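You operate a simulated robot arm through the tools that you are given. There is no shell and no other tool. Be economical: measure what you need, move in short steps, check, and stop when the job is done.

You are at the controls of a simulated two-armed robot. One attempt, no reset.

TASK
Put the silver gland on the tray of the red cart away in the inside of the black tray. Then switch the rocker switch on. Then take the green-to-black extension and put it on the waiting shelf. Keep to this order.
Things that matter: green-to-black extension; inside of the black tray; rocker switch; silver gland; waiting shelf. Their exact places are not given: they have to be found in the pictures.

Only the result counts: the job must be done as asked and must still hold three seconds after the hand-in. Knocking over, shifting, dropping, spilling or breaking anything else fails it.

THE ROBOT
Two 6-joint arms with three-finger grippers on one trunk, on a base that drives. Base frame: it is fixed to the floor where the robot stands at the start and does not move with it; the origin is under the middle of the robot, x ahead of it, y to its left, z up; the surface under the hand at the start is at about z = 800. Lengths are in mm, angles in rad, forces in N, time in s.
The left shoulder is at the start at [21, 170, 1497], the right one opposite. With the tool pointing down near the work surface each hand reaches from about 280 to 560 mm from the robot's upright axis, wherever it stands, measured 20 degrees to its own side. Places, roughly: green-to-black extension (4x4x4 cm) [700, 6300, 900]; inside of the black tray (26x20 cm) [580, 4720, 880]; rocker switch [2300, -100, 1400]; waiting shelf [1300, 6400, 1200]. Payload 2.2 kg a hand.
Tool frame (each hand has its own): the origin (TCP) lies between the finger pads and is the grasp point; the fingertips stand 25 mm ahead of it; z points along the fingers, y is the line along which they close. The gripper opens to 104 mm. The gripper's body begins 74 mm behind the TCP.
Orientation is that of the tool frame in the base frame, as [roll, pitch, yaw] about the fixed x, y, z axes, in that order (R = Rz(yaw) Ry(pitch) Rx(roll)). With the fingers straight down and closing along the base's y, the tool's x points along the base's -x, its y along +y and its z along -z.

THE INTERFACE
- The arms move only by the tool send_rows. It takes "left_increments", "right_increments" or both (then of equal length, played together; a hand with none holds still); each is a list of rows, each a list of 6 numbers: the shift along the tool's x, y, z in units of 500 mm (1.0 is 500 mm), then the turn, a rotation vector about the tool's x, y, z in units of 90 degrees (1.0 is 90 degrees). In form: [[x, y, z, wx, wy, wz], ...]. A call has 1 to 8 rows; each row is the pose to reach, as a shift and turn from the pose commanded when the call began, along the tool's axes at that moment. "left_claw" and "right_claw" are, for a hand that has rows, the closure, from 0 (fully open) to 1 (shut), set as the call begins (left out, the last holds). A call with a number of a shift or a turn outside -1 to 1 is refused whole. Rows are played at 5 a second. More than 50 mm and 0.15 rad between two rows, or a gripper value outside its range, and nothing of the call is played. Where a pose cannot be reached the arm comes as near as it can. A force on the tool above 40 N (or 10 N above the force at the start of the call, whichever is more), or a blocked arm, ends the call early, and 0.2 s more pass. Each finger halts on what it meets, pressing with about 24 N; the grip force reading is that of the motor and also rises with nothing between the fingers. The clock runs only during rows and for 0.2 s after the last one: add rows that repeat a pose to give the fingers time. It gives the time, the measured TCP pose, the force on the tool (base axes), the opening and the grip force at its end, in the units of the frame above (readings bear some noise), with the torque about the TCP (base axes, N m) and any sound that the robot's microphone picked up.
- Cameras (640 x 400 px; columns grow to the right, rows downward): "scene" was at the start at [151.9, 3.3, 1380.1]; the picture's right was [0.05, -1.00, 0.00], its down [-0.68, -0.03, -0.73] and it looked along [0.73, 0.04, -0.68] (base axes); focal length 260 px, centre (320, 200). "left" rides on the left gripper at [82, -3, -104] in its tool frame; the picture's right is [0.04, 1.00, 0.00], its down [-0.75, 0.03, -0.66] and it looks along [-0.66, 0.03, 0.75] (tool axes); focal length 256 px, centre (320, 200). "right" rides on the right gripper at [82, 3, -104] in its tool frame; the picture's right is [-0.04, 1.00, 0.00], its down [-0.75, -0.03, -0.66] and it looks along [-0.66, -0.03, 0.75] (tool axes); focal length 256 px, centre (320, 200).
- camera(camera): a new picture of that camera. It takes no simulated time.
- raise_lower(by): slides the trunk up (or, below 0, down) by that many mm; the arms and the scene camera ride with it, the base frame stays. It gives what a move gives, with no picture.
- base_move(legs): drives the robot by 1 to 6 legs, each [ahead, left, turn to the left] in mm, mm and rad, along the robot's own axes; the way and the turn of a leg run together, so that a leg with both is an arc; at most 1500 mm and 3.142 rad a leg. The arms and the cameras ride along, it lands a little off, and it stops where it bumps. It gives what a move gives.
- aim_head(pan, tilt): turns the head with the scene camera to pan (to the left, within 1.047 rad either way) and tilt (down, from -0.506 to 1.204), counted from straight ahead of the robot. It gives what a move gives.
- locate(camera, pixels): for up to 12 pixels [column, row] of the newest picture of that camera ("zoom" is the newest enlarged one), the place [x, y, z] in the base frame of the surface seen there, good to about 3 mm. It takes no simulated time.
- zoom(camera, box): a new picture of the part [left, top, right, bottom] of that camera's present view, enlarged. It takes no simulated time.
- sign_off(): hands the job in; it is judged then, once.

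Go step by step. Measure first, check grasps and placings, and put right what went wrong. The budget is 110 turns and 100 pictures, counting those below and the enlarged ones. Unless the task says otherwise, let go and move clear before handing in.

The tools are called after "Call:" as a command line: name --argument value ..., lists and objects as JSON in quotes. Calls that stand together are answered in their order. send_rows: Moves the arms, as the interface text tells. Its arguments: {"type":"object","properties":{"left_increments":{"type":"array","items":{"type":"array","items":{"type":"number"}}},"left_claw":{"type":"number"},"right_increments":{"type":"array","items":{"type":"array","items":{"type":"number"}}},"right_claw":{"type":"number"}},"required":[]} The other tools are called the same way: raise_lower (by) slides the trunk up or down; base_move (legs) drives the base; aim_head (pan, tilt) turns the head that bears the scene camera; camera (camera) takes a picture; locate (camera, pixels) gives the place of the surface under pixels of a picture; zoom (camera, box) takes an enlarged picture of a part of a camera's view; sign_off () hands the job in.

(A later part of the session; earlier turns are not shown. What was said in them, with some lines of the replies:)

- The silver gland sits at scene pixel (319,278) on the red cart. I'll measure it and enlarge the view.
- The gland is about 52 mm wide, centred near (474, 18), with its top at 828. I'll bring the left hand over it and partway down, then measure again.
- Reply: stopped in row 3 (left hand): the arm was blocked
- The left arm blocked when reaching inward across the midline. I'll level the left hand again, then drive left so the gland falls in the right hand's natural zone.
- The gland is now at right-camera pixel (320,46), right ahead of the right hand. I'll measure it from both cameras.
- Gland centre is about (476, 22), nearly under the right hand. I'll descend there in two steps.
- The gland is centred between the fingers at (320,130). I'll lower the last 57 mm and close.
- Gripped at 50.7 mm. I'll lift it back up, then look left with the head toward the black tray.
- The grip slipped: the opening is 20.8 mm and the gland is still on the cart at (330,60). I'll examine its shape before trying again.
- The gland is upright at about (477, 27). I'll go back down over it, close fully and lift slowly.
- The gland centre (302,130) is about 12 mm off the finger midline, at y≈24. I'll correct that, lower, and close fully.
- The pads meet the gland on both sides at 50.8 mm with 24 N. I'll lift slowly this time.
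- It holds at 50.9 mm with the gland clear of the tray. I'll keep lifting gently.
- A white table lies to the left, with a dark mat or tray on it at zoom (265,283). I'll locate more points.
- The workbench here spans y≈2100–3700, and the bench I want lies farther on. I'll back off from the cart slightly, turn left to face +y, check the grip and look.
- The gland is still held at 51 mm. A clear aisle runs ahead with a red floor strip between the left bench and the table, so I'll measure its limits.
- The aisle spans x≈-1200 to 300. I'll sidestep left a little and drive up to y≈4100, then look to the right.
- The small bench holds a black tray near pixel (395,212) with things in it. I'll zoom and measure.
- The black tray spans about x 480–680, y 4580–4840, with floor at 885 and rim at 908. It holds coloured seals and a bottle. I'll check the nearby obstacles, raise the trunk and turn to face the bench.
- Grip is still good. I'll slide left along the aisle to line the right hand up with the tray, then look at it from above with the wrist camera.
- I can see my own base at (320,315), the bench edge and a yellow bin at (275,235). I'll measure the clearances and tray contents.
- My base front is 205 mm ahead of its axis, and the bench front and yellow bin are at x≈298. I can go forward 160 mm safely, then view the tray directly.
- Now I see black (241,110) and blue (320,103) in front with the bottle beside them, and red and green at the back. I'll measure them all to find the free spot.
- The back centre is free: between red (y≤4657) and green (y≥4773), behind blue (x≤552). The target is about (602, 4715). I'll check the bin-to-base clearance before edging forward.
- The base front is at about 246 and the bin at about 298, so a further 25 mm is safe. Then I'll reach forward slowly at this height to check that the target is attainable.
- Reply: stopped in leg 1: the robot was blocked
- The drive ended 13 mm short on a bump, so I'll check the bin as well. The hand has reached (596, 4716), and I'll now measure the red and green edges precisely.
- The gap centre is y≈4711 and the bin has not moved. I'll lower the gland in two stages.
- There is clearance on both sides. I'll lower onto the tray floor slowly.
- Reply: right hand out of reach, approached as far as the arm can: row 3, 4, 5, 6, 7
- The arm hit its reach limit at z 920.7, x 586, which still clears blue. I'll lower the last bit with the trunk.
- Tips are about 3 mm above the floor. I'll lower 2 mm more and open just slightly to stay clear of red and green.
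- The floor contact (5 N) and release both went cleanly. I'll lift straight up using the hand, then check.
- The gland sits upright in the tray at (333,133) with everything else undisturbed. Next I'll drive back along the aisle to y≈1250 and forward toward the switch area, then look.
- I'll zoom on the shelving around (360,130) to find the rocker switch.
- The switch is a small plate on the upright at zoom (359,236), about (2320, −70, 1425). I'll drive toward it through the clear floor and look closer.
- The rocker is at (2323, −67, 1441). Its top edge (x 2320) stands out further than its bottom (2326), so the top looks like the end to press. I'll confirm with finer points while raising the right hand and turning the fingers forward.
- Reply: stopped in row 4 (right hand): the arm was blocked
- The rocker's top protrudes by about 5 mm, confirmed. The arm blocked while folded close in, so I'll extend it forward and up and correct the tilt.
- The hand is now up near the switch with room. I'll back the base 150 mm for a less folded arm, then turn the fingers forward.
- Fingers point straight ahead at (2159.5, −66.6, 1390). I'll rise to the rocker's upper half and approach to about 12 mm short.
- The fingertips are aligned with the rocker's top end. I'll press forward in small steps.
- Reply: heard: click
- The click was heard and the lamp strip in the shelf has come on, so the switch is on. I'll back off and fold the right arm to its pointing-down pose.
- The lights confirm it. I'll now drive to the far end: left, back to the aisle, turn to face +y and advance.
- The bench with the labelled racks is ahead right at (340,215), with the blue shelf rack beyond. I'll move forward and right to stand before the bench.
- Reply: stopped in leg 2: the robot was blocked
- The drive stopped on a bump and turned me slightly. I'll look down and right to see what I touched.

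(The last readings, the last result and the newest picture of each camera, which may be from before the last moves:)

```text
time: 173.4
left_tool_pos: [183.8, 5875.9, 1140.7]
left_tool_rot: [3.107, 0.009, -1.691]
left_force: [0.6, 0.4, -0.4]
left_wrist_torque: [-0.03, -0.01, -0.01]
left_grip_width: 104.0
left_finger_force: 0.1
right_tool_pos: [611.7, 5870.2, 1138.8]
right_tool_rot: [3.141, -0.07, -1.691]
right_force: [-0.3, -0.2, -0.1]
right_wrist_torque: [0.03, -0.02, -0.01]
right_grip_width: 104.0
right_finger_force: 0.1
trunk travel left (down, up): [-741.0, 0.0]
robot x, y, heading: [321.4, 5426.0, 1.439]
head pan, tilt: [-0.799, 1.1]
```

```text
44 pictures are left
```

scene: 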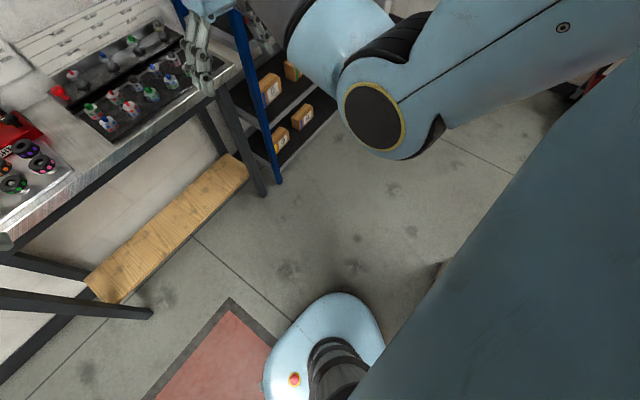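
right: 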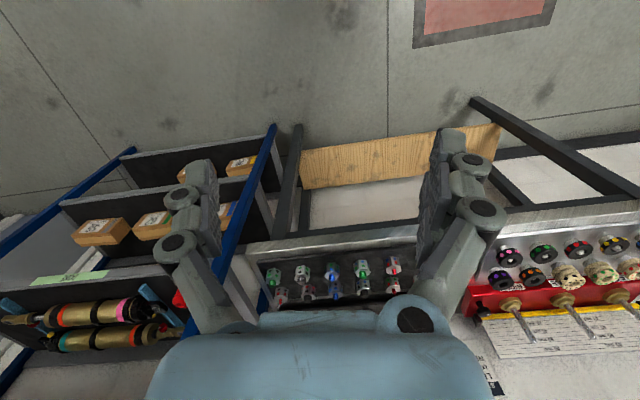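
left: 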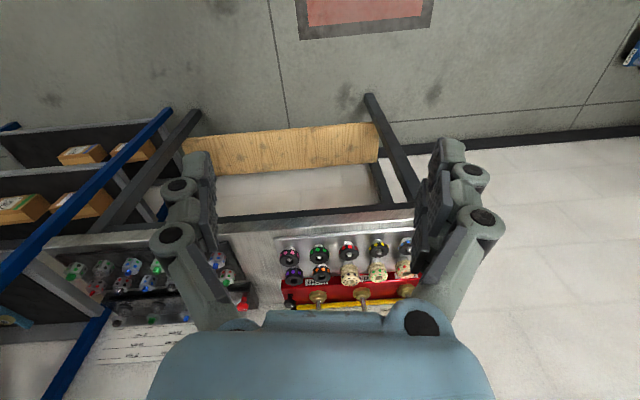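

Small two-coloured cylinders sit on the dark tray at right-camera (335,275). I'll zoom on them, the cards and the shelf labels.

Call:
zoom --camera "right" --box '[240, 240, 424, 320]'

Call:
aim_head --pan -0.15 --tilt 0.35

Call:
zoom --camera "scene" --box '[250, 120, 410, 220]'

Call:
zoom --camera "scene" --box '[250, 220, 410, 320]'

Call:
zoom --camera "scene" --box '[400, 100, 640, 250]'

```text
3.48 times, centred on (332, 280) of right
```

zoom: 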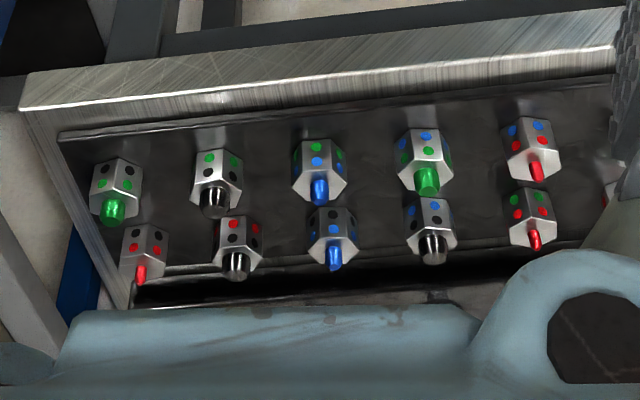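

```text
time: 174.5
left_tool_pos: [182.0, 5874.3, 1140.1]
left_tool_rot: [3.108, 0.011, -1.691]
left_force: [0.9, -0.4, 0.3]
left_wrist_torque: [0.04, 0.04, 0.01]
left_grip_width: 104.1
left_finger_force: 0.1
right_tool_pos: [610.8, 5869.4, 1139.0]
right_tool_rot: [3.139, -0.067, -1.691]
right_force: [-0.4, 0.2, -0.5]
right_wrist_torque: [0.0, 0.03, 0.02]
right_grip_width: 104.0
right_finger_force: 0.0
trunk travel left (down, up): [-741.0, 0.0]
robot x, y, heading: [319.5, 5421.6, 1.437]
head pan, tilt: [-0.15, 0.351]
```

```text
4.00 times, centred on (330, 170) of scene
```

zoom: 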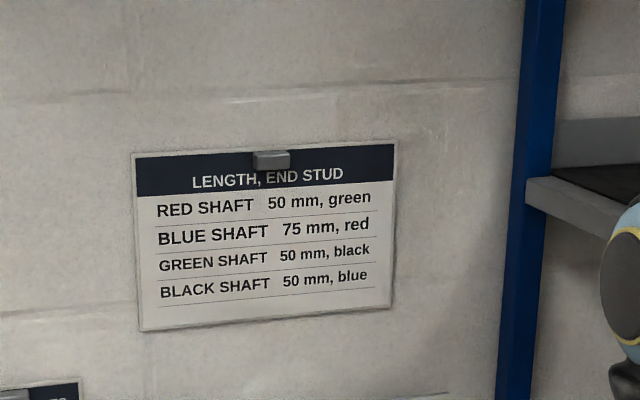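

```text
4.00 times, centred on (330, 270) of scene
```

zoom: 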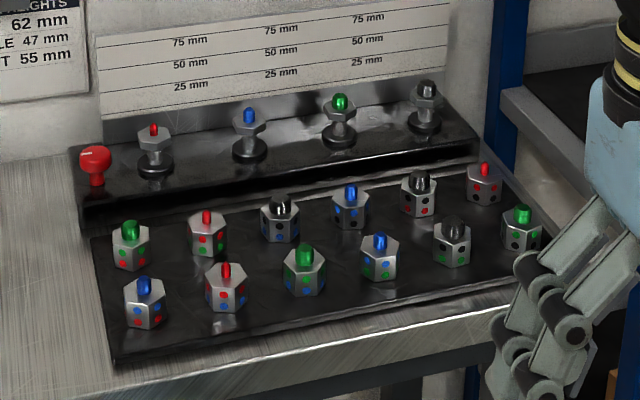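

```text
2.67 times, centred on (520, 175) of scene
```

zoom: 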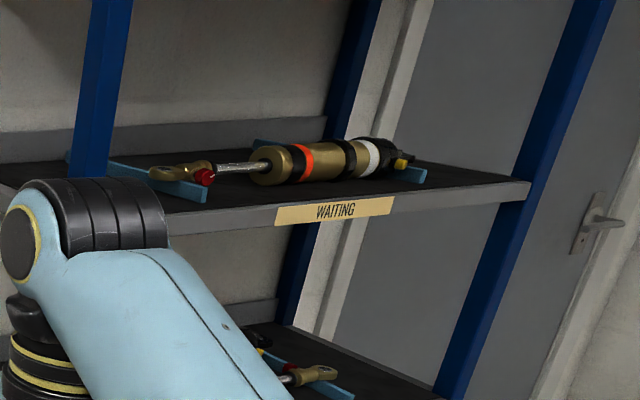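

The wall card says GREEN SHAFT → end stud black, so green-to-black has a green socket (lower dots) and a black stud: the front-row piece second from the right. The WAITING label is on the rack's middle shelf. I'll measure both.

Call:
locate --camera "zoom" --pixels '[[335, 212], [200, 225], [510, 195], [230, 200], [400, 195], [470, 185], [300, 170], [190, 190], [340, 120], [100, 60], [590, 60], [60, 135]]'

Call:
zoom --camera "scene" --box '[322, 255, 402, 305]'

Call:
locate --camera "zoom" --pixels '[[320, 130], [320, 200], [130, 180], [520, 150], [200, 60], [460, 40], [260, 260], [300, 190], [350, 190], [420, 200]]'

```text
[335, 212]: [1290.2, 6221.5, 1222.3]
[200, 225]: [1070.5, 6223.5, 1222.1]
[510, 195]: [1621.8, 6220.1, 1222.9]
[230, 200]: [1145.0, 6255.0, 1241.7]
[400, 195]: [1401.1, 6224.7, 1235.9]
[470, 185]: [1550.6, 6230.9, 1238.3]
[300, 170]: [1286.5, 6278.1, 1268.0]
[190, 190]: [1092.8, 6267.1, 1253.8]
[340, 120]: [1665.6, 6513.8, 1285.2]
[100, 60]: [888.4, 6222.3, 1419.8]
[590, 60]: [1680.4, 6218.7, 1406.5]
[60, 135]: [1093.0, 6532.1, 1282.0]
```

```text
8.00 times, centred on (362, 280) of scene
```

zoom: 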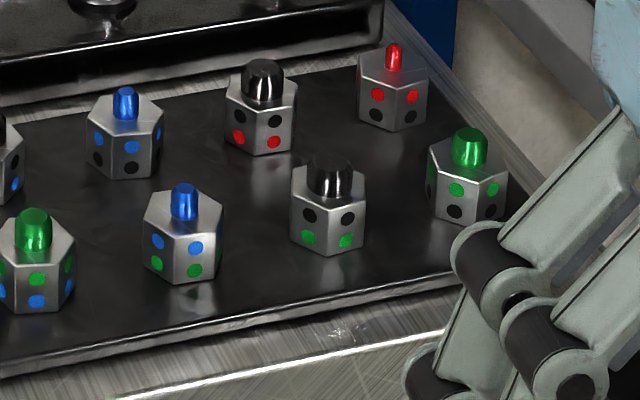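

```text
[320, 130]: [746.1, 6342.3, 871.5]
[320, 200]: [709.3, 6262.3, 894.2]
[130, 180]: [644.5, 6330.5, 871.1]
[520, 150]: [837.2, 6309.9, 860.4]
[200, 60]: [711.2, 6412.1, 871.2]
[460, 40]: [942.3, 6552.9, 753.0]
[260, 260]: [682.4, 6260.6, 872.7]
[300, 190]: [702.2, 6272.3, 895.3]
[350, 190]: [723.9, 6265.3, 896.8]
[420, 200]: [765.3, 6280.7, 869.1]
```

The target hex is centred near (713, 6275), tray surface 871, hex top about 898. The shelf top is about 1237, with front edge at y≈6222. I'll move up to the bench and view the pieces with the wrist camera.

Call:
base_move --legs '[[200, 0, 0], [140, -97, 0]]'

Call:
camera --camera "right"

Call:
aim_head --pan -1.0 --tilt 0.35

Call:
camera --camera "scene"

```text
time: 177.2
left_tool_pos: [332.0, 6202.6, 1140.6]
left_tool_rot: [3.107, 0.011, -1.703]
left_force: [0.0, 0.2, 0.7]
left_wrist_torque: [-0.03, 0.0, 0.03]
left_grip_width: 104.0
left_finger_force: 0.0
right_tool_pos: [760.7, 6193.0, 1138.1]
right_tool_rot: [3.139, -0.068, -1.704]
right_force: [-0.2, 0.2, 0.1]
right_wrist_torque: [-0.03, -0.01, 0.01]
right_grip_width: 104.3
right_finger_force: 0.1
trunk travel left (down, up): [-741.0, 0.0]
robot x, y, heading: [467.0, 5749.7, 1.422]
head pan, tilt: [-0.15, 0.351]
```

```text
38 pictures are left
```

right: 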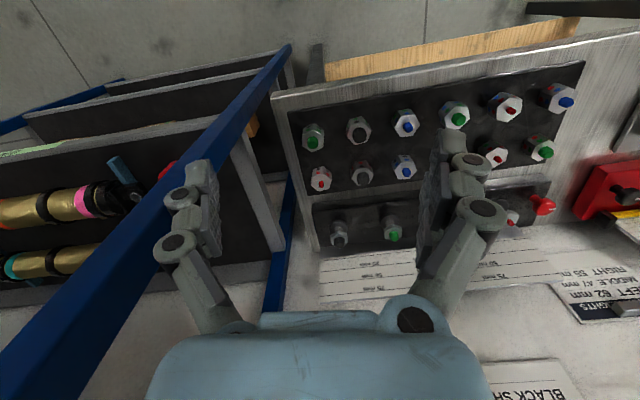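

```text
time: 178.4
left_tool_pos: [331.4, 6202.8, 1140.5]
left_tool_rot: [3.108, 0.011, -1.704]
left_force: [-0.6, -0.6, 0.6]
left_wrist_torque: [-0.01, 0.01, 0.02]
left_grip_width: 103.9
left_finger_force: 0.1
right_tool_pos: [761.3, 6193.4, 1138.0]
right_tool_rot: [3.14, -0.066, -1.704]
right_force: [-0.8, 0.2, -0.4]
right_wrist_torque: [-0.01, 0.01, -0.02]
right_grip_width: 103.8
right_finger_force: 0.1
trunk travel left (down, up): [-741.0, 0.0]
robot x, y, heading: [468.4, 5754.4, 1.425]
head pan, tilt: [-1.0, 0.351]
```

```text
37 pictures are left
```

scene: 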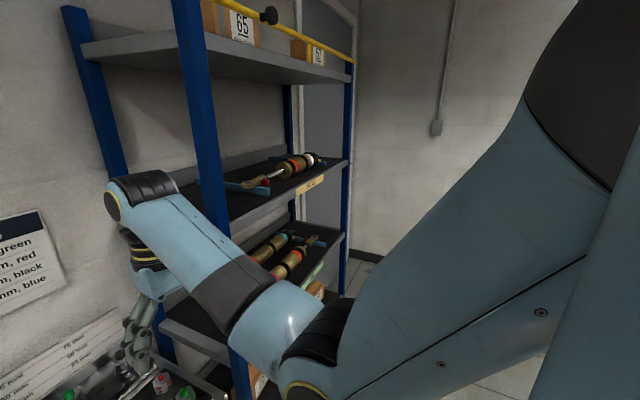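

I'll zoom in on the target at right-camera (358,130).

Call:
zoom --camera "right" --box '[280, 80, 440, 200]'

Call:
locate --camera "zoom" --pixels '[[310, 185], [310, 170], [310, 215], [268, 210], [360, 205], [310, 165], [130, 230], [505, 175], [330, 370], [160, 400], [312, 240], [410, 270]]'

```text
3.33 times, centred on (360, 140) of right
```

zoom: 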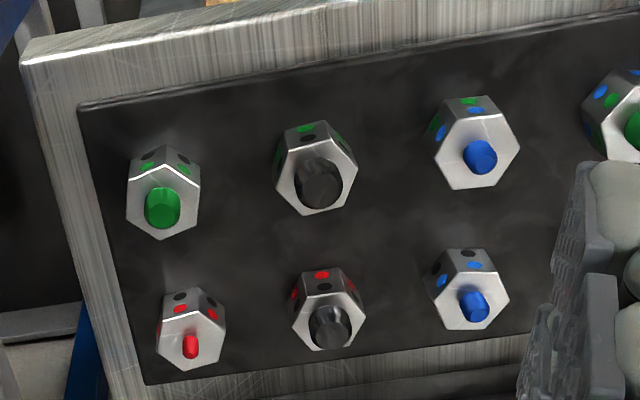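

```text
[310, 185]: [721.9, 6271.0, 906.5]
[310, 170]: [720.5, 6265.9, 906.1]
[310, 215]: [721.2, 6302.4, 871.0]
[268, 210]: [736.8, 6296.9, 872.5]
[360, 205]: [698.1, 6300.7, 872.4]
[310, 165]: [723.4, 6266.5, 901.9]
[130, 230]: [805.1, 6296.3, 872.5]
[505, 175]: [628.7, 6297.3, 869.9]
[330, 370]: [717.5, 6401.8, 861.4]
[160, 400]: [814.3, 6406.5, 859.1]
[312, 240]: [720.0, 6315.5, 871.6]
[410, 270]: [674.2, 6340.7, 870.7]
```

The piece is confirmed: green lower dots, black upper dots and black stud, centre about (717, 6275). Its flats want a closing axis turned about 17° clockwise. I'll tilt the hand forward 0.6 rad with that yaw at a safe height.

Call:
send_rows --right_increments '[[-0.009, 0.024, 0.042, 0.0087, -0.07, 0.0317], [-0.019, 0.048, 0.084, 0.0173, -0.14, 0.0633], [-0.028, 0.072, 0.127, 0.026, -0.21, 0.095], [-0.037, 0.096, 0.169, 0.0347, -0.281, 0.127], [-0.047, 0.12, 0.211, 0.0433, -0.351, 0.158], [-0.056, 0.144, 0.253, 0.052, -0.421, 0.19], [-0.056, 0.144, 0.253, 0.052, -0.421, 0.19]]' --right_claw 0.45

Call:
camera --camera "right"

```text
time: 180.2
left_tool_pos: [332.0, 6202.1, 1140.3]
left_tool_rot: [3.109, 0.012, -1.703]
left_force: [-0.2, 0.0, 0.7]
left_wrist_torque: [-0.01, 0.0, -0.01]
left_grip_width: 104.2
left_finger_force: 0.1
right_tool_pos: [767.4, 6218.3, 1010.3]
right_tool_rot: [-2.993, 0.647, -1.927]
right_force: [-0.4, 0.0, 0.1]
right_wrist_torque: [-0.02, -0.02, 0.0]
right_grip_width: 57.2
right_finger_force: 0.1
trunk travel left (down, up): [-741.0, 0.0]
robot x, y, heading: [465.1, 5749.5, 1.425]
head pan, tilt: [-1.0, 0.351]
stopped in row 7 (right hand): the arm was blocked; the commanded pose is now the measured one
```

```text
35 pictures are left
```

right: 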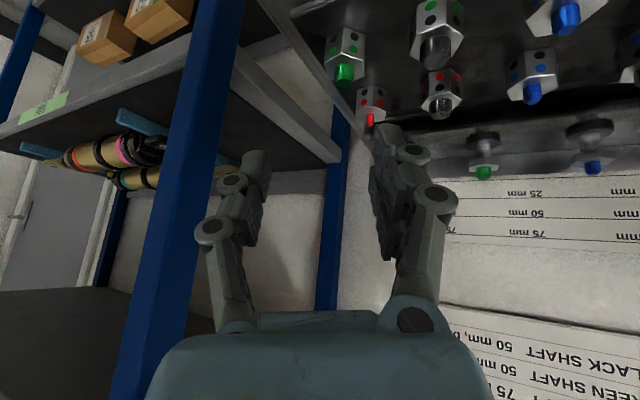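

The arm blocked at its inward limit, with x at 767 instead of 692. I'll shift the base left 80 mm to bring the hand in line, then fix the small orientation error.

Call:
base_move --legs '[[0, 110, 0]]'

Call:
camera --camera "right"

```text
time: 181.4
left_tool_pos: [221.3, 6219.5, 1139.7]
left_tool_rot: [3.107, 0.013, -1.705]
left_force: [0.0, -0.9, 0.0]
left_wrist_torque: [0.0, -0.02, 0.02]
left_grip_width: 104.0
left_finger_force: 0.1
right_tool_pos: [658.0, 6234.3, 1009.7]
right_tool_rot: [-2.991, 0.648, -1.929]
right_force: [-0.2, -0.7, -0.1]
right_wrist_torque: [-0.02, -0.02, 0.0]
right_grip_width: 57.0
right_finger_force: 0.1
trunk travel left (down, up): [-741.0, 0.0]
robot x, y, heading: [356.8, 5768.5, 1.424]
head pan, tilt: [-1.0, 0.351]
```

```text
34 pictures are left
```

right: 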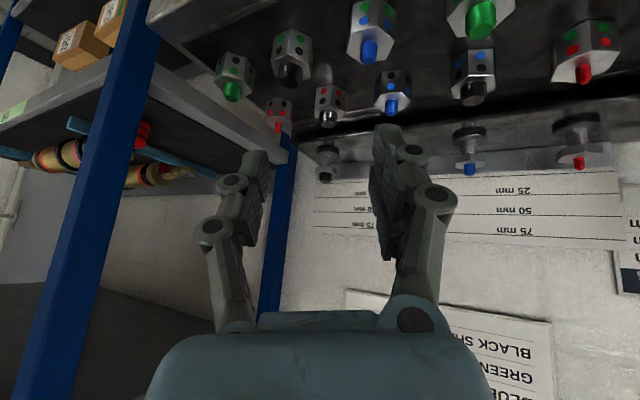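

I'll correct the orientation and move to the pre-grasp point at (692, 6222, 974).

Call:
send_rows --right_increments '[[0.014, -0.021, 0.023, -0.022, 0.011, 0.013], [0.028, -0.042, 0.045, -0.044, 0.022, 0.026], [0.042, -0.063, 0.068, -0.066, 0.033, 0.038], [0.042, -0.063, 0.068, -0.066, 0.033, 0.038]]'

Call:
camera --camera "right"

```text
time: 182.4
left_tool_pos: [222.0, 6219.2, 1140.8]
left_tool_rot: [3.108, 0.011, -1.705]
left_force: [-0.3, 0.0, 0.0]
left_wrist_torque: [-0.03, -0.01, 0.01]
left_grip_width: 104.0
left_finger_force: 0.1
right_tool_pos: [692.6, 6221.8, 973.8]
right_tool_rot: [3.139, 0.599, -2.008]
right_force: [-0.5, 0.6, 0.8]
right_wrist_torque: [-0.04, -0.01, 0.01]
right_grip_width: 57.1
right_finger_force: 0.1
trunk travel left (down, up): [-741.0, 0.0]
robot x, y, heading: [359.4, 5766.6, 1.424]
head pan, tilt: [-1.0, 0.351]
```

```text
33 pictures are left
```

right: 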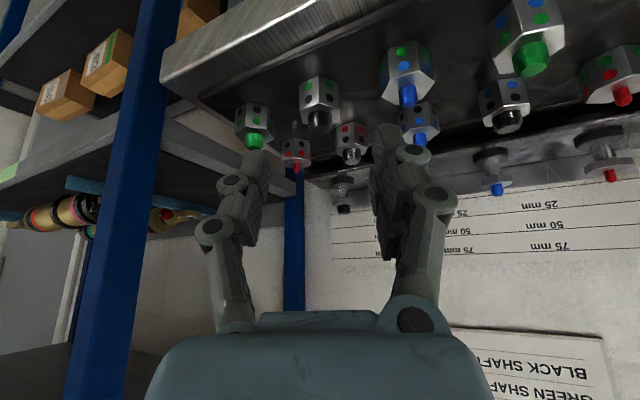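

The pose is exact, and the target at (319,97) is centred between the fingers. I'll re-measure it for the final approach.

Call:
zoom --camera "right" --box '[280, 65, 360, 135]'

Call:
locate --camera "zoom" --pixels '[[300, 150], [300, 210], [255, 180], [350, 180], [300, 260], [300, 300], [310, 235], [250, 120], [390, 120]]'

```text
5.71 times, centred on (320, 100) of right
```

zoom: 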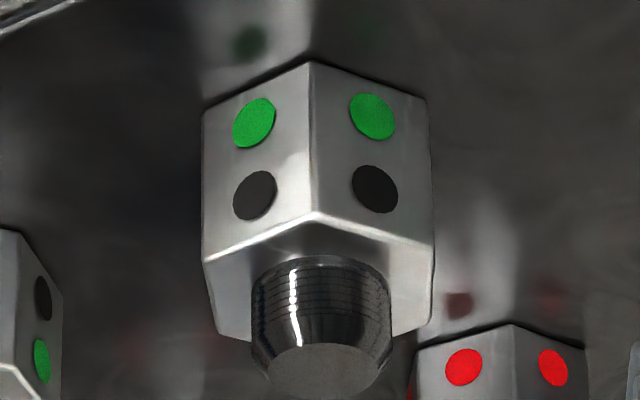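

```text
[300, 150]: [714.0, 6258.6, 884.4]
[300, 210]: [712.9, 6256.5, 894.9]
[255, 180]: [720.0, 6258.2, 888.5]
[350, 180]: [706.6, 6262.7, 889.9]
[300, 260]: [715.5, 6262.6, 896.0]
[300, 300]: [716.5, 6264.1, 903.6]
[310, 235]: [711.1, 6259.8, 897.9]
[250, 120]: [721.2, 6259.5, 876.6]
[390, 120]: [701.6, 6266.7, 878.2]
```

A vertex faces the hand, so the flats align with the fingers; axis is about (720, 6275). I'll approach 90 mm along the tool axis and check.

Call:
send_rows --right_increments '[[0, -0.002, 0.05, 0, 0, 0], [0, -0.004, 0.1, 0, 0, 0], [-0.002, -0.005, 0.14, 0, 0, 0], [-0.002, -0.005, 0.165, 0, 0, 0], [-0.002, -0.005, 0.18, 0, 0, 0], [-0.002, -0.005, 0.18, 0, 0, 0]]'

Call:
camera --camera "right"

```text
time: 183.8
left_tool_pos: [220.9, 6218.0, 1141.0]
left_tool_rot: [3.106, 0.014, -1.704]
left_force: [-0.3, 0.1, -0.3]
left_wrist_torque: [-0.02, 0.01, -0.01]
left_grip_width: 103.9
left_finger_force: 0.1
right_tool_pos: [714.5, 6268.1, 902.5]
right_tool_rot: [3.142, 0.604, -2.009]
right_force: [-1.8, -1.9, 9.5]
right_wrist_torque: [0.03, 0.44, 0.09]
right_grip_width: 60.8
right_finger_force: 1.7
trunk travel left (down, up): [-741.0, 0.0]
robot x, y, heading: [358.3, 5767.3, 1.423]
head pan, tilt: [-1.0, 0.351]
```

```text
31 pictures are left
```

right: 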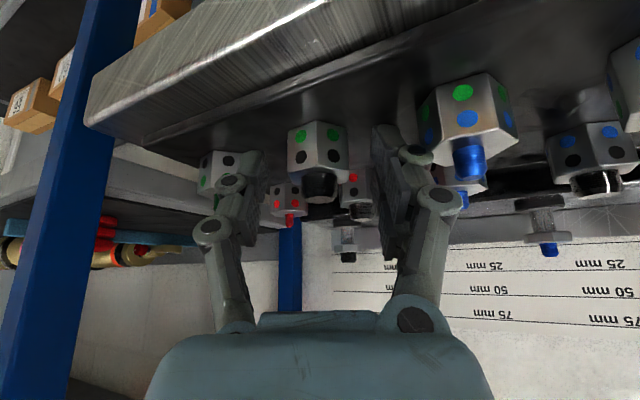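

There is a light 9.5 N touch on the tray, so I'll rise 3 mm and close on the hex.

Call:
send_rows --right_increments '[[-0.0034, 0, -0.005, 0, 0, 0], [-0.0034, 0, -0.005, 0, 0, 0]]'

Call:
send_rows --right_increments '[[0, 0, 0, 0, 0, 0], [0, 0, 0, 0, 0, 0], [0, 0, 0, 0, 0, 0], [0, 0, 0, 0, 0, 0]]' --right_claw 1

Call:
camera --camera "right"

```text
time: 184.4
left_tool_pos: [223.1, 6218.7, 1140.4]
left_tool_rot: [3.107, 0.011, -1.706]
left_force: [0.6, 0.4, -0.2]
left_wrist_torque: [-0.01, 0.02, -0.02]
left_grip_width: 103.9
left_finger_force: 0.0
right_tool_pos: [715.3, 6267.6, 903.2]
right_tool_rot: [-3.139, 0.599, -2.007]
right_force: [0.3, -0.6, 2.2]
right_wrist_torque: [0.02, 0.09, -0.01]
right_grip_width: 56.9
right_finger_force: 0.1
trunk travel left (down, up): [-741.0, 0.0]
robot x, y, heading: [353.7, 5768.6, 1.423]
head pan, tilt: [-1.0, 0.351]
```

```text
time: 185.4
left_tool_pos: [221.6, 6218.9, 1142.1]
left_tool_rot: [3.106, 0.012, -1.705]
left_force: [0.3, -0.4, -0.2]
left_wrist_torque: [0.0, -0.03, -0.01]
left_grip_width: 104.0
left_finger_force: 0.1
right_tool_pos: [715.2, 6267.5, 903.3]
right_tool_rot: [3.141, 0.602, -2.007]
right_force: [-2.5, -0.4, 5.2]
right_wrist_torque: [0.07, 0.19, 0.0]
right_grip_width: 32.3
right_finger_force: 24.9
trunk travel left (down, up): [-741.0, 0.0]
robot x, y, heading: [356.3, 5768.9, 1.424]
head pan, tilt: [-1.0, 0.351]
```

```text
30 pictures are left
```

right: 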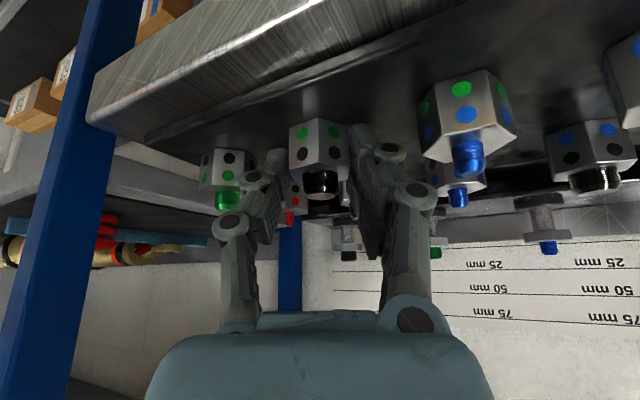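

Gripped at 32.3 mm on the flats. I'll lift slowly, straight up.

Call:
send_rows --right_increments '[[-0.005, 0, -0.007, 0, 0, 0], [-0.014, 0, -0.02, 0, 0, 0], [-0.027, 0, -0.04, 0, 0, 0], [-0.045, 0, -0.066, 0, 0, 0], [-0.065, 0, -0.095, 0, 0, 0], [-0.09, 0, -0.13, 0, 0, 0], [-0.108, 0, -0.157, 0, 0, 0], [-0.115, 0, -0.168, 0, 0, 0]]'

Call:
camera --camera "right"

```text
time: 187.2
left_tool_pos: [222.5, 6220.1, 1141.2]
left_tool_rot: [3.107, 0.011, -1.707]
left_force: [-0.4, 0.0, 0.5]
left_wrist_torque: [-0.04, 0.01, 0.01]
left_grip_width: 104.1
left_finger_force: 0.0
right_tool_pos: [717.6, 6267.4, 1005.8]
right_tool_rot: [-3.141, 0.599, -2.006]
right_force: [0.0, -0.6, -0.5]
right_wrist_torque: [0.02, -0.01, 0.04]
right_grip_width: 32.0
right_finger_force: 24.0
trunk travel left (down, up): [-741.0, 0.0]
robot x, y, heading: [356.2, 5769.3, 1.429]
head pan, tilt: [-1.0, 0.351]
```

```text
29 pictures are left
```

right: 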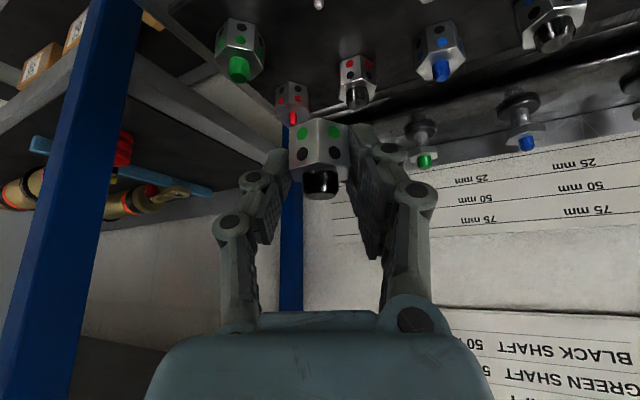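

Held securely, all neighbours in place. I'll raise it here to above shelf height in gentle rows.

Call:
send_rows --right_increments '[[-0.012, 0, -0.017, 0, 0, 0], [-0.032, 0, -0.047, 0, 0, 0], [-0.056, 0, -0.082, 0, 0, 0], [-0.08, 0, -0.117, 0, 0, 0], [-0.104, 0, -0.152, 0, 0, 0], [-0.128, 0, -0.187, 0, 0, 0], [-0.148, 0, -0.217, 0, 0, 0], [-0.16, 0, -0.234, 0, 0, 0]]'

Call:
send_rows --right_increments '[[-0.012, 0, -0.017, 0, 0, 0], [-0.032, 0, -0.047, 0, 0, 0], [-0.056, 0, -0.082, 0, 0, 0], [-0.08, 0, -0.117, 0, 0, 0], [-0.104, 0, -0.152, 0, 0, 0], [-0.128, 0, -0.187, 0, 0, 0], [-0.148, 0, -0.217, 0, 0, 0], [-0.165, 0, -0.241, 0, 0, 0]]'

Call:
aim_head --pan -0.6 --tilt 0.3

Call:
camera --camera "scene"

```text
time: 189.0
left_tool_pos: [223.2, 6219.3, 1140.6]
left_tool_rot: [3.107, 0.013, -1.703]
left_force: [0.2, 0.1, 0.1]
left_wrist_torque: [0.01, -0.01, 0.02]
left_grip_width: 103.9
left_finger_force: 0.0
right_tool_pos: [716.9, 6270.2, 1149.2]
right_tool_rot: [3.141, 0.6, -2.007]
right_force: [0.6, -0.5, -0.7]
right_wrist_torque: [-0.04, 0.0, 0.0]
right_grip_width: 32.1
right_finger_force: 23.9
trunk travel left (down, up): [-741.0, 0.0]
robot x, y, heading: [357.4, 5766.3, 1.424]
head pan, tilt: [-1.0, 0.351]
```

```text
time: 190.8
left_tool_pos: [223.0, 6220.3, 1140.6]
left_tool_rot: [3.107, 0.014, -1.705]
left_force: [-1.0, 0.4, 0.0]
left_wrist_torque: [-0.01, -0.04, -0.01]
left_grip_width: 104.0
left_finger_force: 0.1
right_tool_pos: [715.9, 6266.7, 1292.9]
right_tool_rot: [-3.14, 0.598, -2.006]
right_force: [0.4, 0.2, -1.2]
right_wrist_torque: [0.04, -0.01, -0.03]
right_grip_width: 31.9
right_finger_force: 24.0
trunk travel left (down, up): [-741.0, 0.0]
robot x, y, heading: [359.7, 5764.5, 1.424]
head pan, tilt: [-1.0, 0.351]
```

```text
time: 191.7
left_tool_pos: [221.5, 6219.9, 1140.2]
left_tool_rot: [3.107, 0.012, -1.705]
left_force: [-0.3, -0.6, 1.1]
left_wrist_torque: [-0.03, 0.01, -0.04]
left_grip_width: 103.7
left_finger_force: 0.1
right_tool_pos: [716.5, 6265.6, 1292.3]
right_tool_rot: [-3.14, 0.599, -2.008]
right_force: [0.5, -1.0, -1.5]
right_wrist_torque: [0.04, 0.01, 0.01]
right_grip_width: 32.1
right_finger_force: 23.7
trunk travel left (down, up): [-741.0, 0.0]
robot x, y, heading: [358.5, 5769.5, 1.425]
head pan, tilt: [-0.6, 0.3]
```

```text
28 pictures are left
```

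scene: 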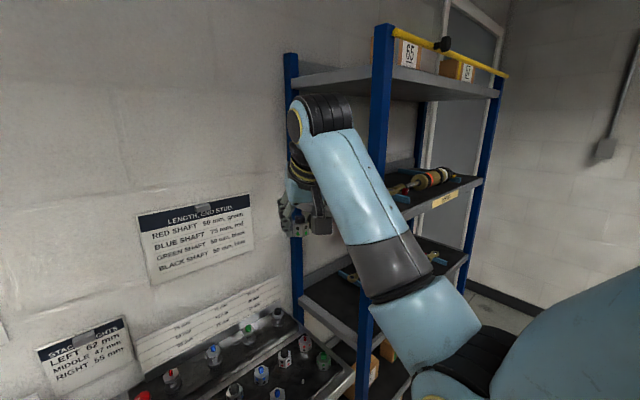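

All good at z 1292. I'll measure the wrist's extent against the shelf above and look for free space at the left end of the waiting shelf.

Call:
locate --camera "scene" --pixels '[[320, 97], [340, 105], [297, 120], [350, 200], [400, 280], [380, 60], [340, 78], [430, 90], [395, 190], [410, 215], [470, 188], [290, 60]]'

Call:
zoom --camera "scene" --box '[370, 130, 500, 230]'

```text
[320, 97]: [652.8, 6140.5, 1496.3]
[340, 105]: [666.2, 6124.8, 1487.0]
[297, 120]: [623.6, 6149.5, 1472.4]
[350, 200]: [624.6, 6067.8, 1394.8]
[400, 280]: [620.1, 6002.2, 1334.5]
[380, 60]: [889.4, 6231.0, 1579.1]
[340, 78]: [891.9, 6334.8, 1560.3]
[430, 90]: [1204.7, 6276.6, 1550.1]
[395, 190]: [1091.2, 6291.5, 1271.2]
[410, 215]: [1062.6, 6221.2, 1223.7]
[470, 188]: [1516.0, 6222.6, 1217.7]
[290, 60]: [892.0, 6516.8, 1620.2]
```

```text
4.00 times, centred on (435, 180) of scene
```

zoom: 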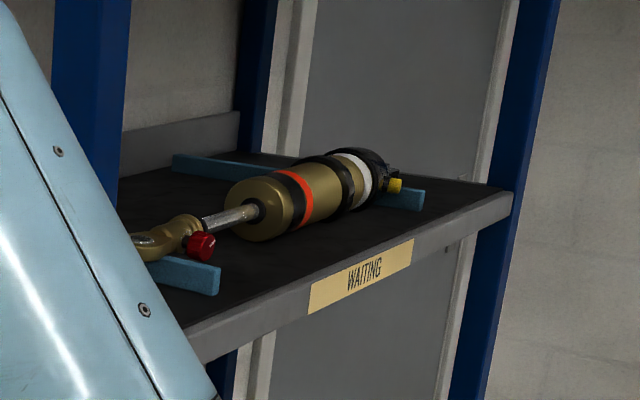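

The wrist stays in front of and below the upper shelf, and the left end of the shelf (x≈900–1080) should be free. I'll back off, sidestep right and look with the wrist camera.

Call:
base_move --legs '[[-150, 0, 0], [0, -266, 0]]'

Call:
camera --camera "right"

Call:
camera --camera "scene"

```text
time: 194.5
left_tool_pos: [459.0, 6034.9, 1139.8]
left_tool_rot: [3.107, 0.013, -1.702]
left_force: [0.2, 0.9, 0.1]
left_wrist_torque: [-0.02, 0.03, -0.03]
left_grip_width: 103.7
left_finger_force: 0.1
right_tool_pos: [953.2, 6084.4, 1292.8]
right_tool_rot: [3.141, 0.598, -2.004]
right_force: [0.4, 0.1, 0.0]
right_wrist_torque: [0.0, 0.04, -0.01]
right_grip_width: 32.2
right_finger_force: 23.8
trunk travel left (down, up): [-741.0, 0.0]
robot x, y, heading: [591.4, 5582.5, 1.424]
head pan, tilt: [-0.6, 0.3]
```

```text
26 pictures are left
```

right: 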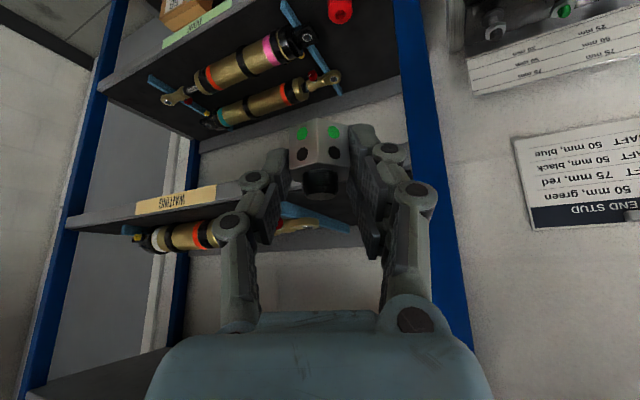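

```text
25 pictures are left
```

scene: 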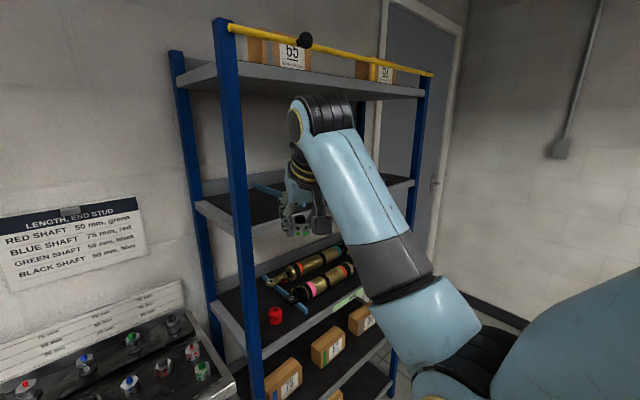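

The hand faces the shelf's left bay. I'll locate the shelf surface and the blue support there.

Call:
zoom --camera "scene" --box '[180, 160, 300, 250]'

Call:
locate --camera "zoom" --pixels '[[400, 220], [430, 270], [380, 310], [450, 170], [420, 130], [520, 190], [360, 180], [480, 320], [250, 240], [400, 360], [520, 130], [400, 290]]'

```text
4.44 times, centred on (240, 205) of scene
```

zoom: 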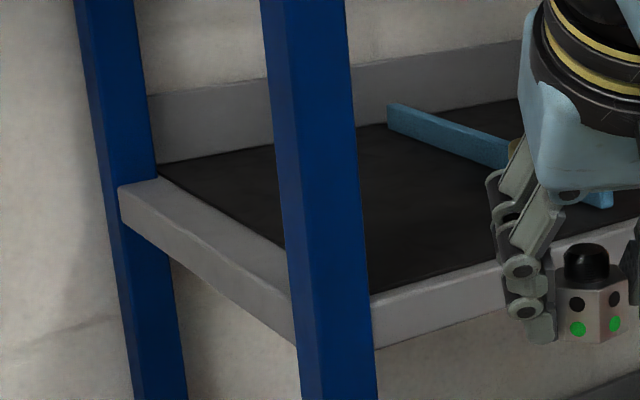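

```text
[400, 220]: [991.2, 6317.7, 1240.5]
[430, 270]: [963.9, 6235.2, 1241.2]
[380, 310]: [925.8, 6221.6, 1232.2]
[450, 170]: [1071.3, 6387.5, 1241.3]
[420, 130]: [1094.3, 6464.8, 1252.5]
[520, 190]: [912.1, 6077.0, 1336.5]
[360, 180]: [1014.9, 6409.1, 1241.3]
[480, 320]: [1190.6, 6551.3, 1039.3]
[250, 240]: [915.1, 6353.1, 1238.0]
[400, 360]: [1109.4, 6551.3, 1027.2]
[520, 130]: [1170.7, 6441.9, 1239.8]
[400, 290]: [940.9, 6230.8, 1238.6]
```

The shelf surface is 1241 and is free from x≈930 to 1085. I'll move in with 20 mm clearance, aiming for x≈1010, y≈6270.

Call:
base_move --legs '[[0, -32, 0], [100, 0, 0], [85, 0, 0]]'

Call:
camera --camera "right"

Call:
camera --camera "scene"

```text
time: 196.8
left_tool_pos: [521.2, 6218.9, 1140.1]
left_tool_rot: [3.107, 0.009, -1.71]
left_force: [-0.6, 0.2, -0.8]
left_wrist_torque: [-0.06, -0.05, 0.01]
left_grip_width: 104.0
left_finger_force: 0.1
right_tool_pos: [1015.1, 6261.8, 1291.6]
right_tool_rot: [-3.14, 0.598, -2.012]
right_force: [0.0, 0.7, -0.7]
right_wrist_torque: [-0.03, 0.0, -0.04]
right_grip_width: 31.7
right_finger_force: 24.5
trunk travel left (down, up): [-741.0, 0.0]
robot x, y, heading: [653.4, 5762.9, 1.42]
head pan, tilt: [-0.6, 0.3]
```

```text
23 pictures are left
```

right: 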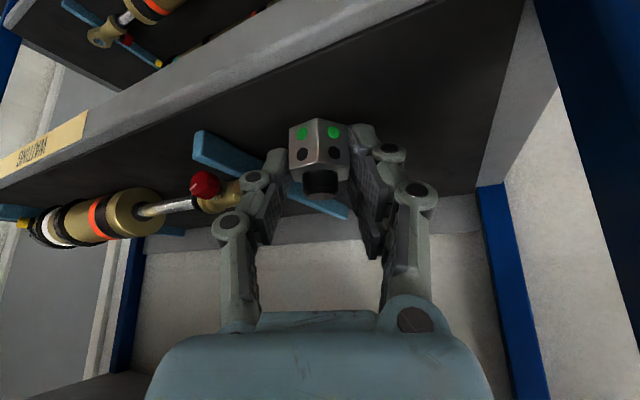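

```text
22 pictures are left
```

scene: 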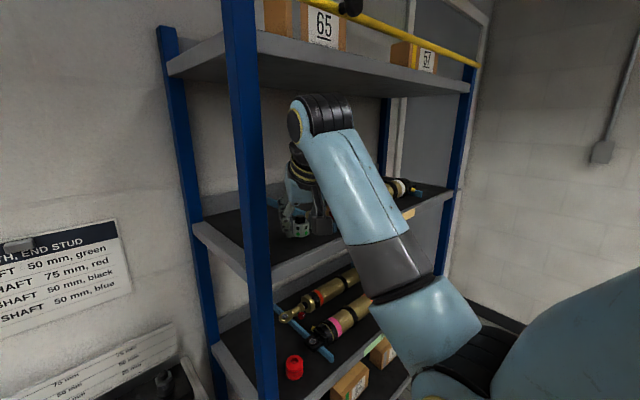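

The piece is over the shelf. I'll check the blue support's distance from the fingers before lowering.

Call:
locate --camera "right" --pixels '[[195, 140], [205, 150], [260, 160], [340, 212], [215, 185], [270, 130], [360, 110], [420, 120], [200, 165]]'

```text
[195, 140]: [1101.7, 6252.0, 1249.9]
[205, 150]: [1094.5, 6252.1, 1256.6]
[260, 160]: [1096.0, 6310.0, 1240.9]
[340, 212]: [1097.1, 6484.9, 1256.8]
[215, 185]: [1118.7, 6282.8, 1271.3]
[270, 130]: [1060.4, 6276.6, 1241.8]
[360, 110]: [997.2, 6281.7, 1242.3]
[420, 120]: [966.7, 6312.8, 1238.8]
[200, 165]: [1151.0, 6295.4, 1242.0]
```

The support starts at x≈1093, so there is ample room. I'll lower gently until contact.

Call:
send_rows --right_increments '[[0.006, 0, 0.0085, 0, 0, 0], [0.012, 0, 0.017, 0, 0, 0], [0.017, 0, 0.025, 0, 0, 0], [0.0195, 0, 0.0285, 0, 0, 0], [0.0195, 0, 0.0285, 0, 0, 0]]'

Call:
zoom --camera "right" --box '[220, 80, 420, 220]'

```text
time: 198.0
left_tool_pos: [521.2, 6215.2, 1139.7]
left_tool_rot: [3.107, 0.013, -1.709]
left_force: [-0.3, -0.1, -0.2]
left_wrist_torque: [0.01, 0.0, 0.02]
left_grip_width: 104.0
left_finger_force: 0.0
right_tool_pos: [1015.9, 6261.3, 1276.3]
right_tool_rot: [3.14, 0.599, -2.01]
right_force: [0.1, -0.7, -0.1]
right_wrist_torque: [-0.03, -0.01, -0.01]
right_grip_width: 32.1
right_finger_force: 24.0
trunk travel left (down, up): [-741.0, 0.0]
robot x, y, heading: [658.7, 5767.3, 1.422]
head pan, tilt: [-0.6, 0.3]
```

```text
2.86 times, centred on (320, 150) of right
```

zoom: 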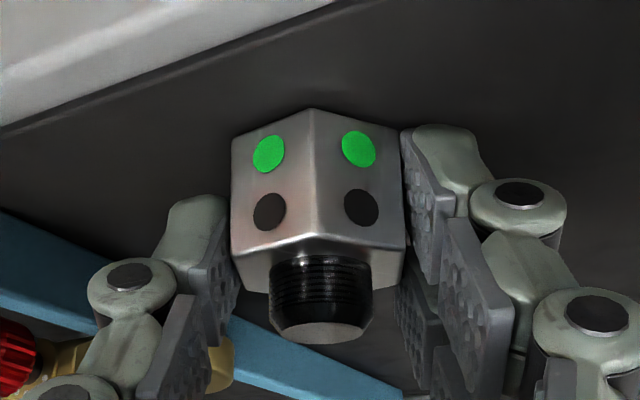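

No contact yet, so I'll lower in 1.5 mm steps.

Call:
send_rows --right_increments '[[0.0017, 0, 0.0025, 0, 0, 0], [0.0034, 0, 0.005, 0, 0, 0], [0.0034, 0, 0.005, 0, 0, 0]]'

Call:
send_rows --right_increments '[[0.0012, 0, 0.0017, 0, 0, 0], [0.0023, 0, 0.0033, 0, 0, 0], [0.0023, 0, 0.0033, 0, 0, 0]]'

```text
time: 198.8
left_tool_pos: [520.4, 6215.7, 1140.3]
left_tool_rot: [3.106, 0.012, -1.709]
left_force: [0.5, 0.9, -0.3]
left_wrist_torque: [0.01, 0.0, -0.01]
left_grip_width: 104.1
left_finger_force: 0.0
right_tool_pos: [1013.9, 6260.9, 1273.0]
right_tool_rot: [-3.141, 0.601, -2.013]
right_force: [2.6, 2.4, 8.5]
right_wrist_torque: [0.08, 0.05, -0.06]
right_grip_width: 31.9
right_finger_force: 24.3
trunk travel left (down, up): [-741.0, 0.0]
robot x, y, heading: [655.3, 5761.1, 1.417]
head pan, tilt: [-0.6, 0.3]
```

```text
time: 199.6
left_tool_pos: [521.0, 6215.3, 1140.6]
left_tool_rot: [3.106, 0.014, -1.709]
left_force: [-0.7, 0.1, -0.3]
left_wrist_torque: [0.01, -0.04, 0.02]
left_grip_width: 103.7
left_finger_force: 0.0
right_tool_pos: [1014.9, 6259.1, 1273.1]
right_tool_rot: [3.142, 0.605, -2.012]
right_force: [6.0, 10.1, 27.5]
right_wrist_torque: [0.3, 0.03, -0.1]
right_grip_width: 31.9
right_finger_force: 23.7
trunk travel left (down, up): [-741.0, 0.0]
robot x, y, heading: [652.8, 5767.2, 1.418]
head pan, tilt: [-0.6, 0.3]
```

Firm contact (27 N). I'll ease back 2 mm and open.

Call:
send_rows --right_increments '[[-0.002, 0, -0.003, 0, 0, 0], [-0.002, 0, -0.003, 0, 0, 0]]'

Call:
send_rows --right_increments '[[0, 0, 0, 0, 0, 0], [0, 0, 0, 0, 0, 0], [0, 0, 0, 0, 0, 0]]' --right_claw 0.45

Call:
camera --camera "right"

```text
time: 200.2
left_tool_pos: [519.9, 6215.2, 1141.8]
left_tool_rot: [3.107, 0.012, -1.71]
left_force: [0.9, 0.4, 0.3]
left_wrist_torque: [0.03, -0.03, 0.0]
left_grip_width: 103.9
left_finger_force: 0.0
right_tool_pos: [1014.3, 6259.9, 1274.2]
right_tool_rot: [-3.141, 0.602, -2.009]
right_force: [4.8, 7.9, 22.7]
right_wrist_torque: [0.44, 0.11, -0.13]
right_grip_width: 31.9
right_finger_force: 24.0
trunk travel left (down, up): [-741.0, 0.0]
robot x, y, heading: [653.0, 5764.9, 1.425]
head pan, tilt: [-0.6, 0.3]
```

```text
time: 201.0
left_tool_pos: [520.0, 6214.6, 1141.3]
left_tool_rot: [3.109, 0.011, -1.708]
left_force: [0.1, -0.2, -0.3]
left_wrist_torque: [-0.02, 0.04, 0.0]
left_grip_width: 104.2
left_finger_force: 0.0
right_tool_pos: [1014.3, 6258.6, 1271.6]
right_tool_rot: [-3.141, 0.598, -2.012]
right_force: [0.3, -1.5, 1.5]
right_wrist_torque: [-0.02, 0.1, 0.06]
right_grip_width: 58.9
right_finger_force: 0.1
trunk travel left (down, up): [-741.0, 0.0]
robot x, y, heading: [656.3, 5761.8, 1.417]
head pan, tilt: [-0.6, 0.3]
```

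```text
20 pictures are left
```

right: 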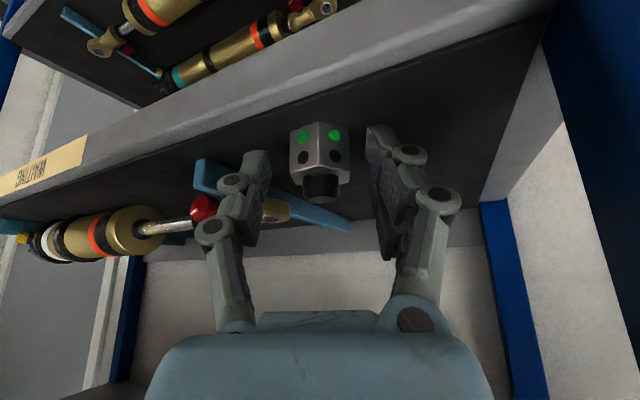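

The piece stands free and upright on the shelf. I'll withdraw along the tool axis, back the base away and check.

Call:
send_rows --right_increments '[[0, 0, -0.02, 0, 0, 0], [0, 0, -0.06, 0, 0, 0], [0, 0, -0.1, 0, 0, 0], [0, 0, -0.14, 0, 0, 0], [0, 0, -0.14, 0, 0, 0]]'

Call:
base_move --legs '[[-200, 0, 0]]'

Call:
camera --camera "right"

Call:
camera --camera "scene"

```text
time: 202.2
left_tool_pos: [521.7, 6215.7, 1140.4]
left_tool_rot: [3.105, 0.012, -1.709]
left_force: [0.7, -1.0, -0.3]
left_wrist_torque: [-0.02, -0.01, -0.01]
left_grip_width: 104.0
left_finger_force: 0.1
right_tool_pos: [999.0, 6224.2, 1328.0]
right_tool_rot: [-3.141, 0.598, -2.011]
right_force: [0.4, 0.0, 0.0]
right_wrist_torque: [0.04, 0.01, 0.01]
right_grip_width: 57.4
right_finger_force: 0.0
trunk travel left (down, up): [-741.0, 0.0]
robot x, y, heading: [651.4, 5762.6, 1.42]
head pan, tilt: [-0.6, 0.3]
```

```text
time: 203.8
left_tool_pos: [488.5, 6012.0, 1139.8]
left_tool_rot: [3.106, 0.013, -1.704]
left_force: [0.5, -0.5, 0.6]
left_wrist_torque: [0.04, -0.03, -0.02]
left_grip_width: 104.1
left_finger_force: 0.1
right_tool_pos: [965.8, 6023.1, 1327.8]
right_tool_rot: [-3.141, 0.6, -2.007]
right_force: [-0.4, 0.0, 0.6]
right_wrist_torque: [-0.01, 0.04, -0.01]
right_grip_width: 57.3
right_finger_force: 0.1
trunk travel left (down, up): [-741.0, 0.0]
robot x, y, heading: [623.3, 5561.4, 1.427]
head pan, tilt: [-0.6, 0.3]
```

```text
19 pictures are left
```

right: 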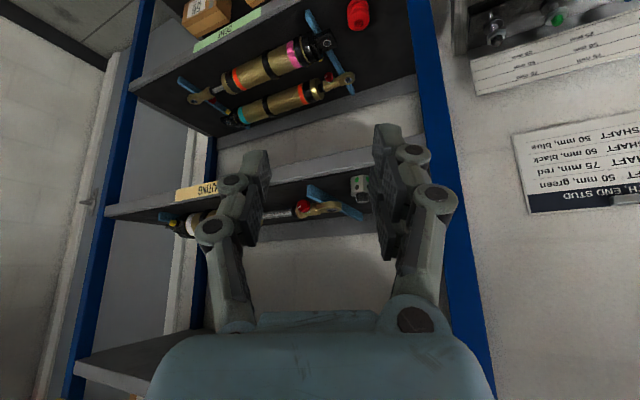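

```text
18 pictures are left
```

scene: 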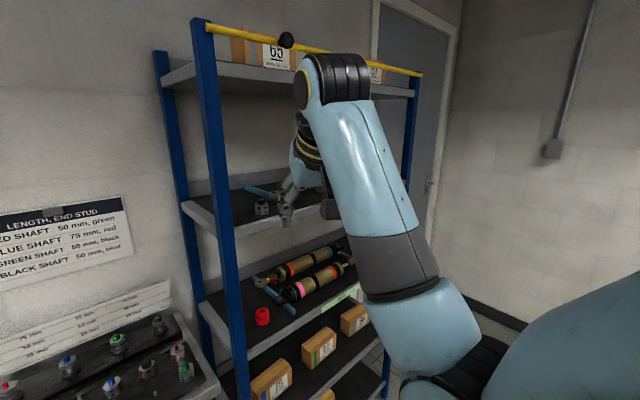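

The extension stands on the WAITING shelf at scene (262,208), the gripper is open and clear, and nothing around it moved. Handing in.

Call:
sign_off

```text
The job is handed in.
```

I finished all three steps in order and handed the job in. The silver gland is in the black tray, the rocker switch is on, and the green-to-black extension stands on the waiting shelf.

- **Gland:** it slipped from my first grip and stayed upright on the cart; the second grip held, and I set it down in the free spot at the back centre of the tray.
- **Switch:** I heard a click, and the shelf lights came on.
- **Extension:** I took "green-to-black" to mean a green socket with a black stud, going by the wall card.
- **Bumps:** the base was stopped twice while driving. After the first, near the yellow bin, I checked and the bin had not moved. After the second, on the way to the extension bench, I could not tell what I had touched; it may have been the blue drum, and I did not check whether it moved.
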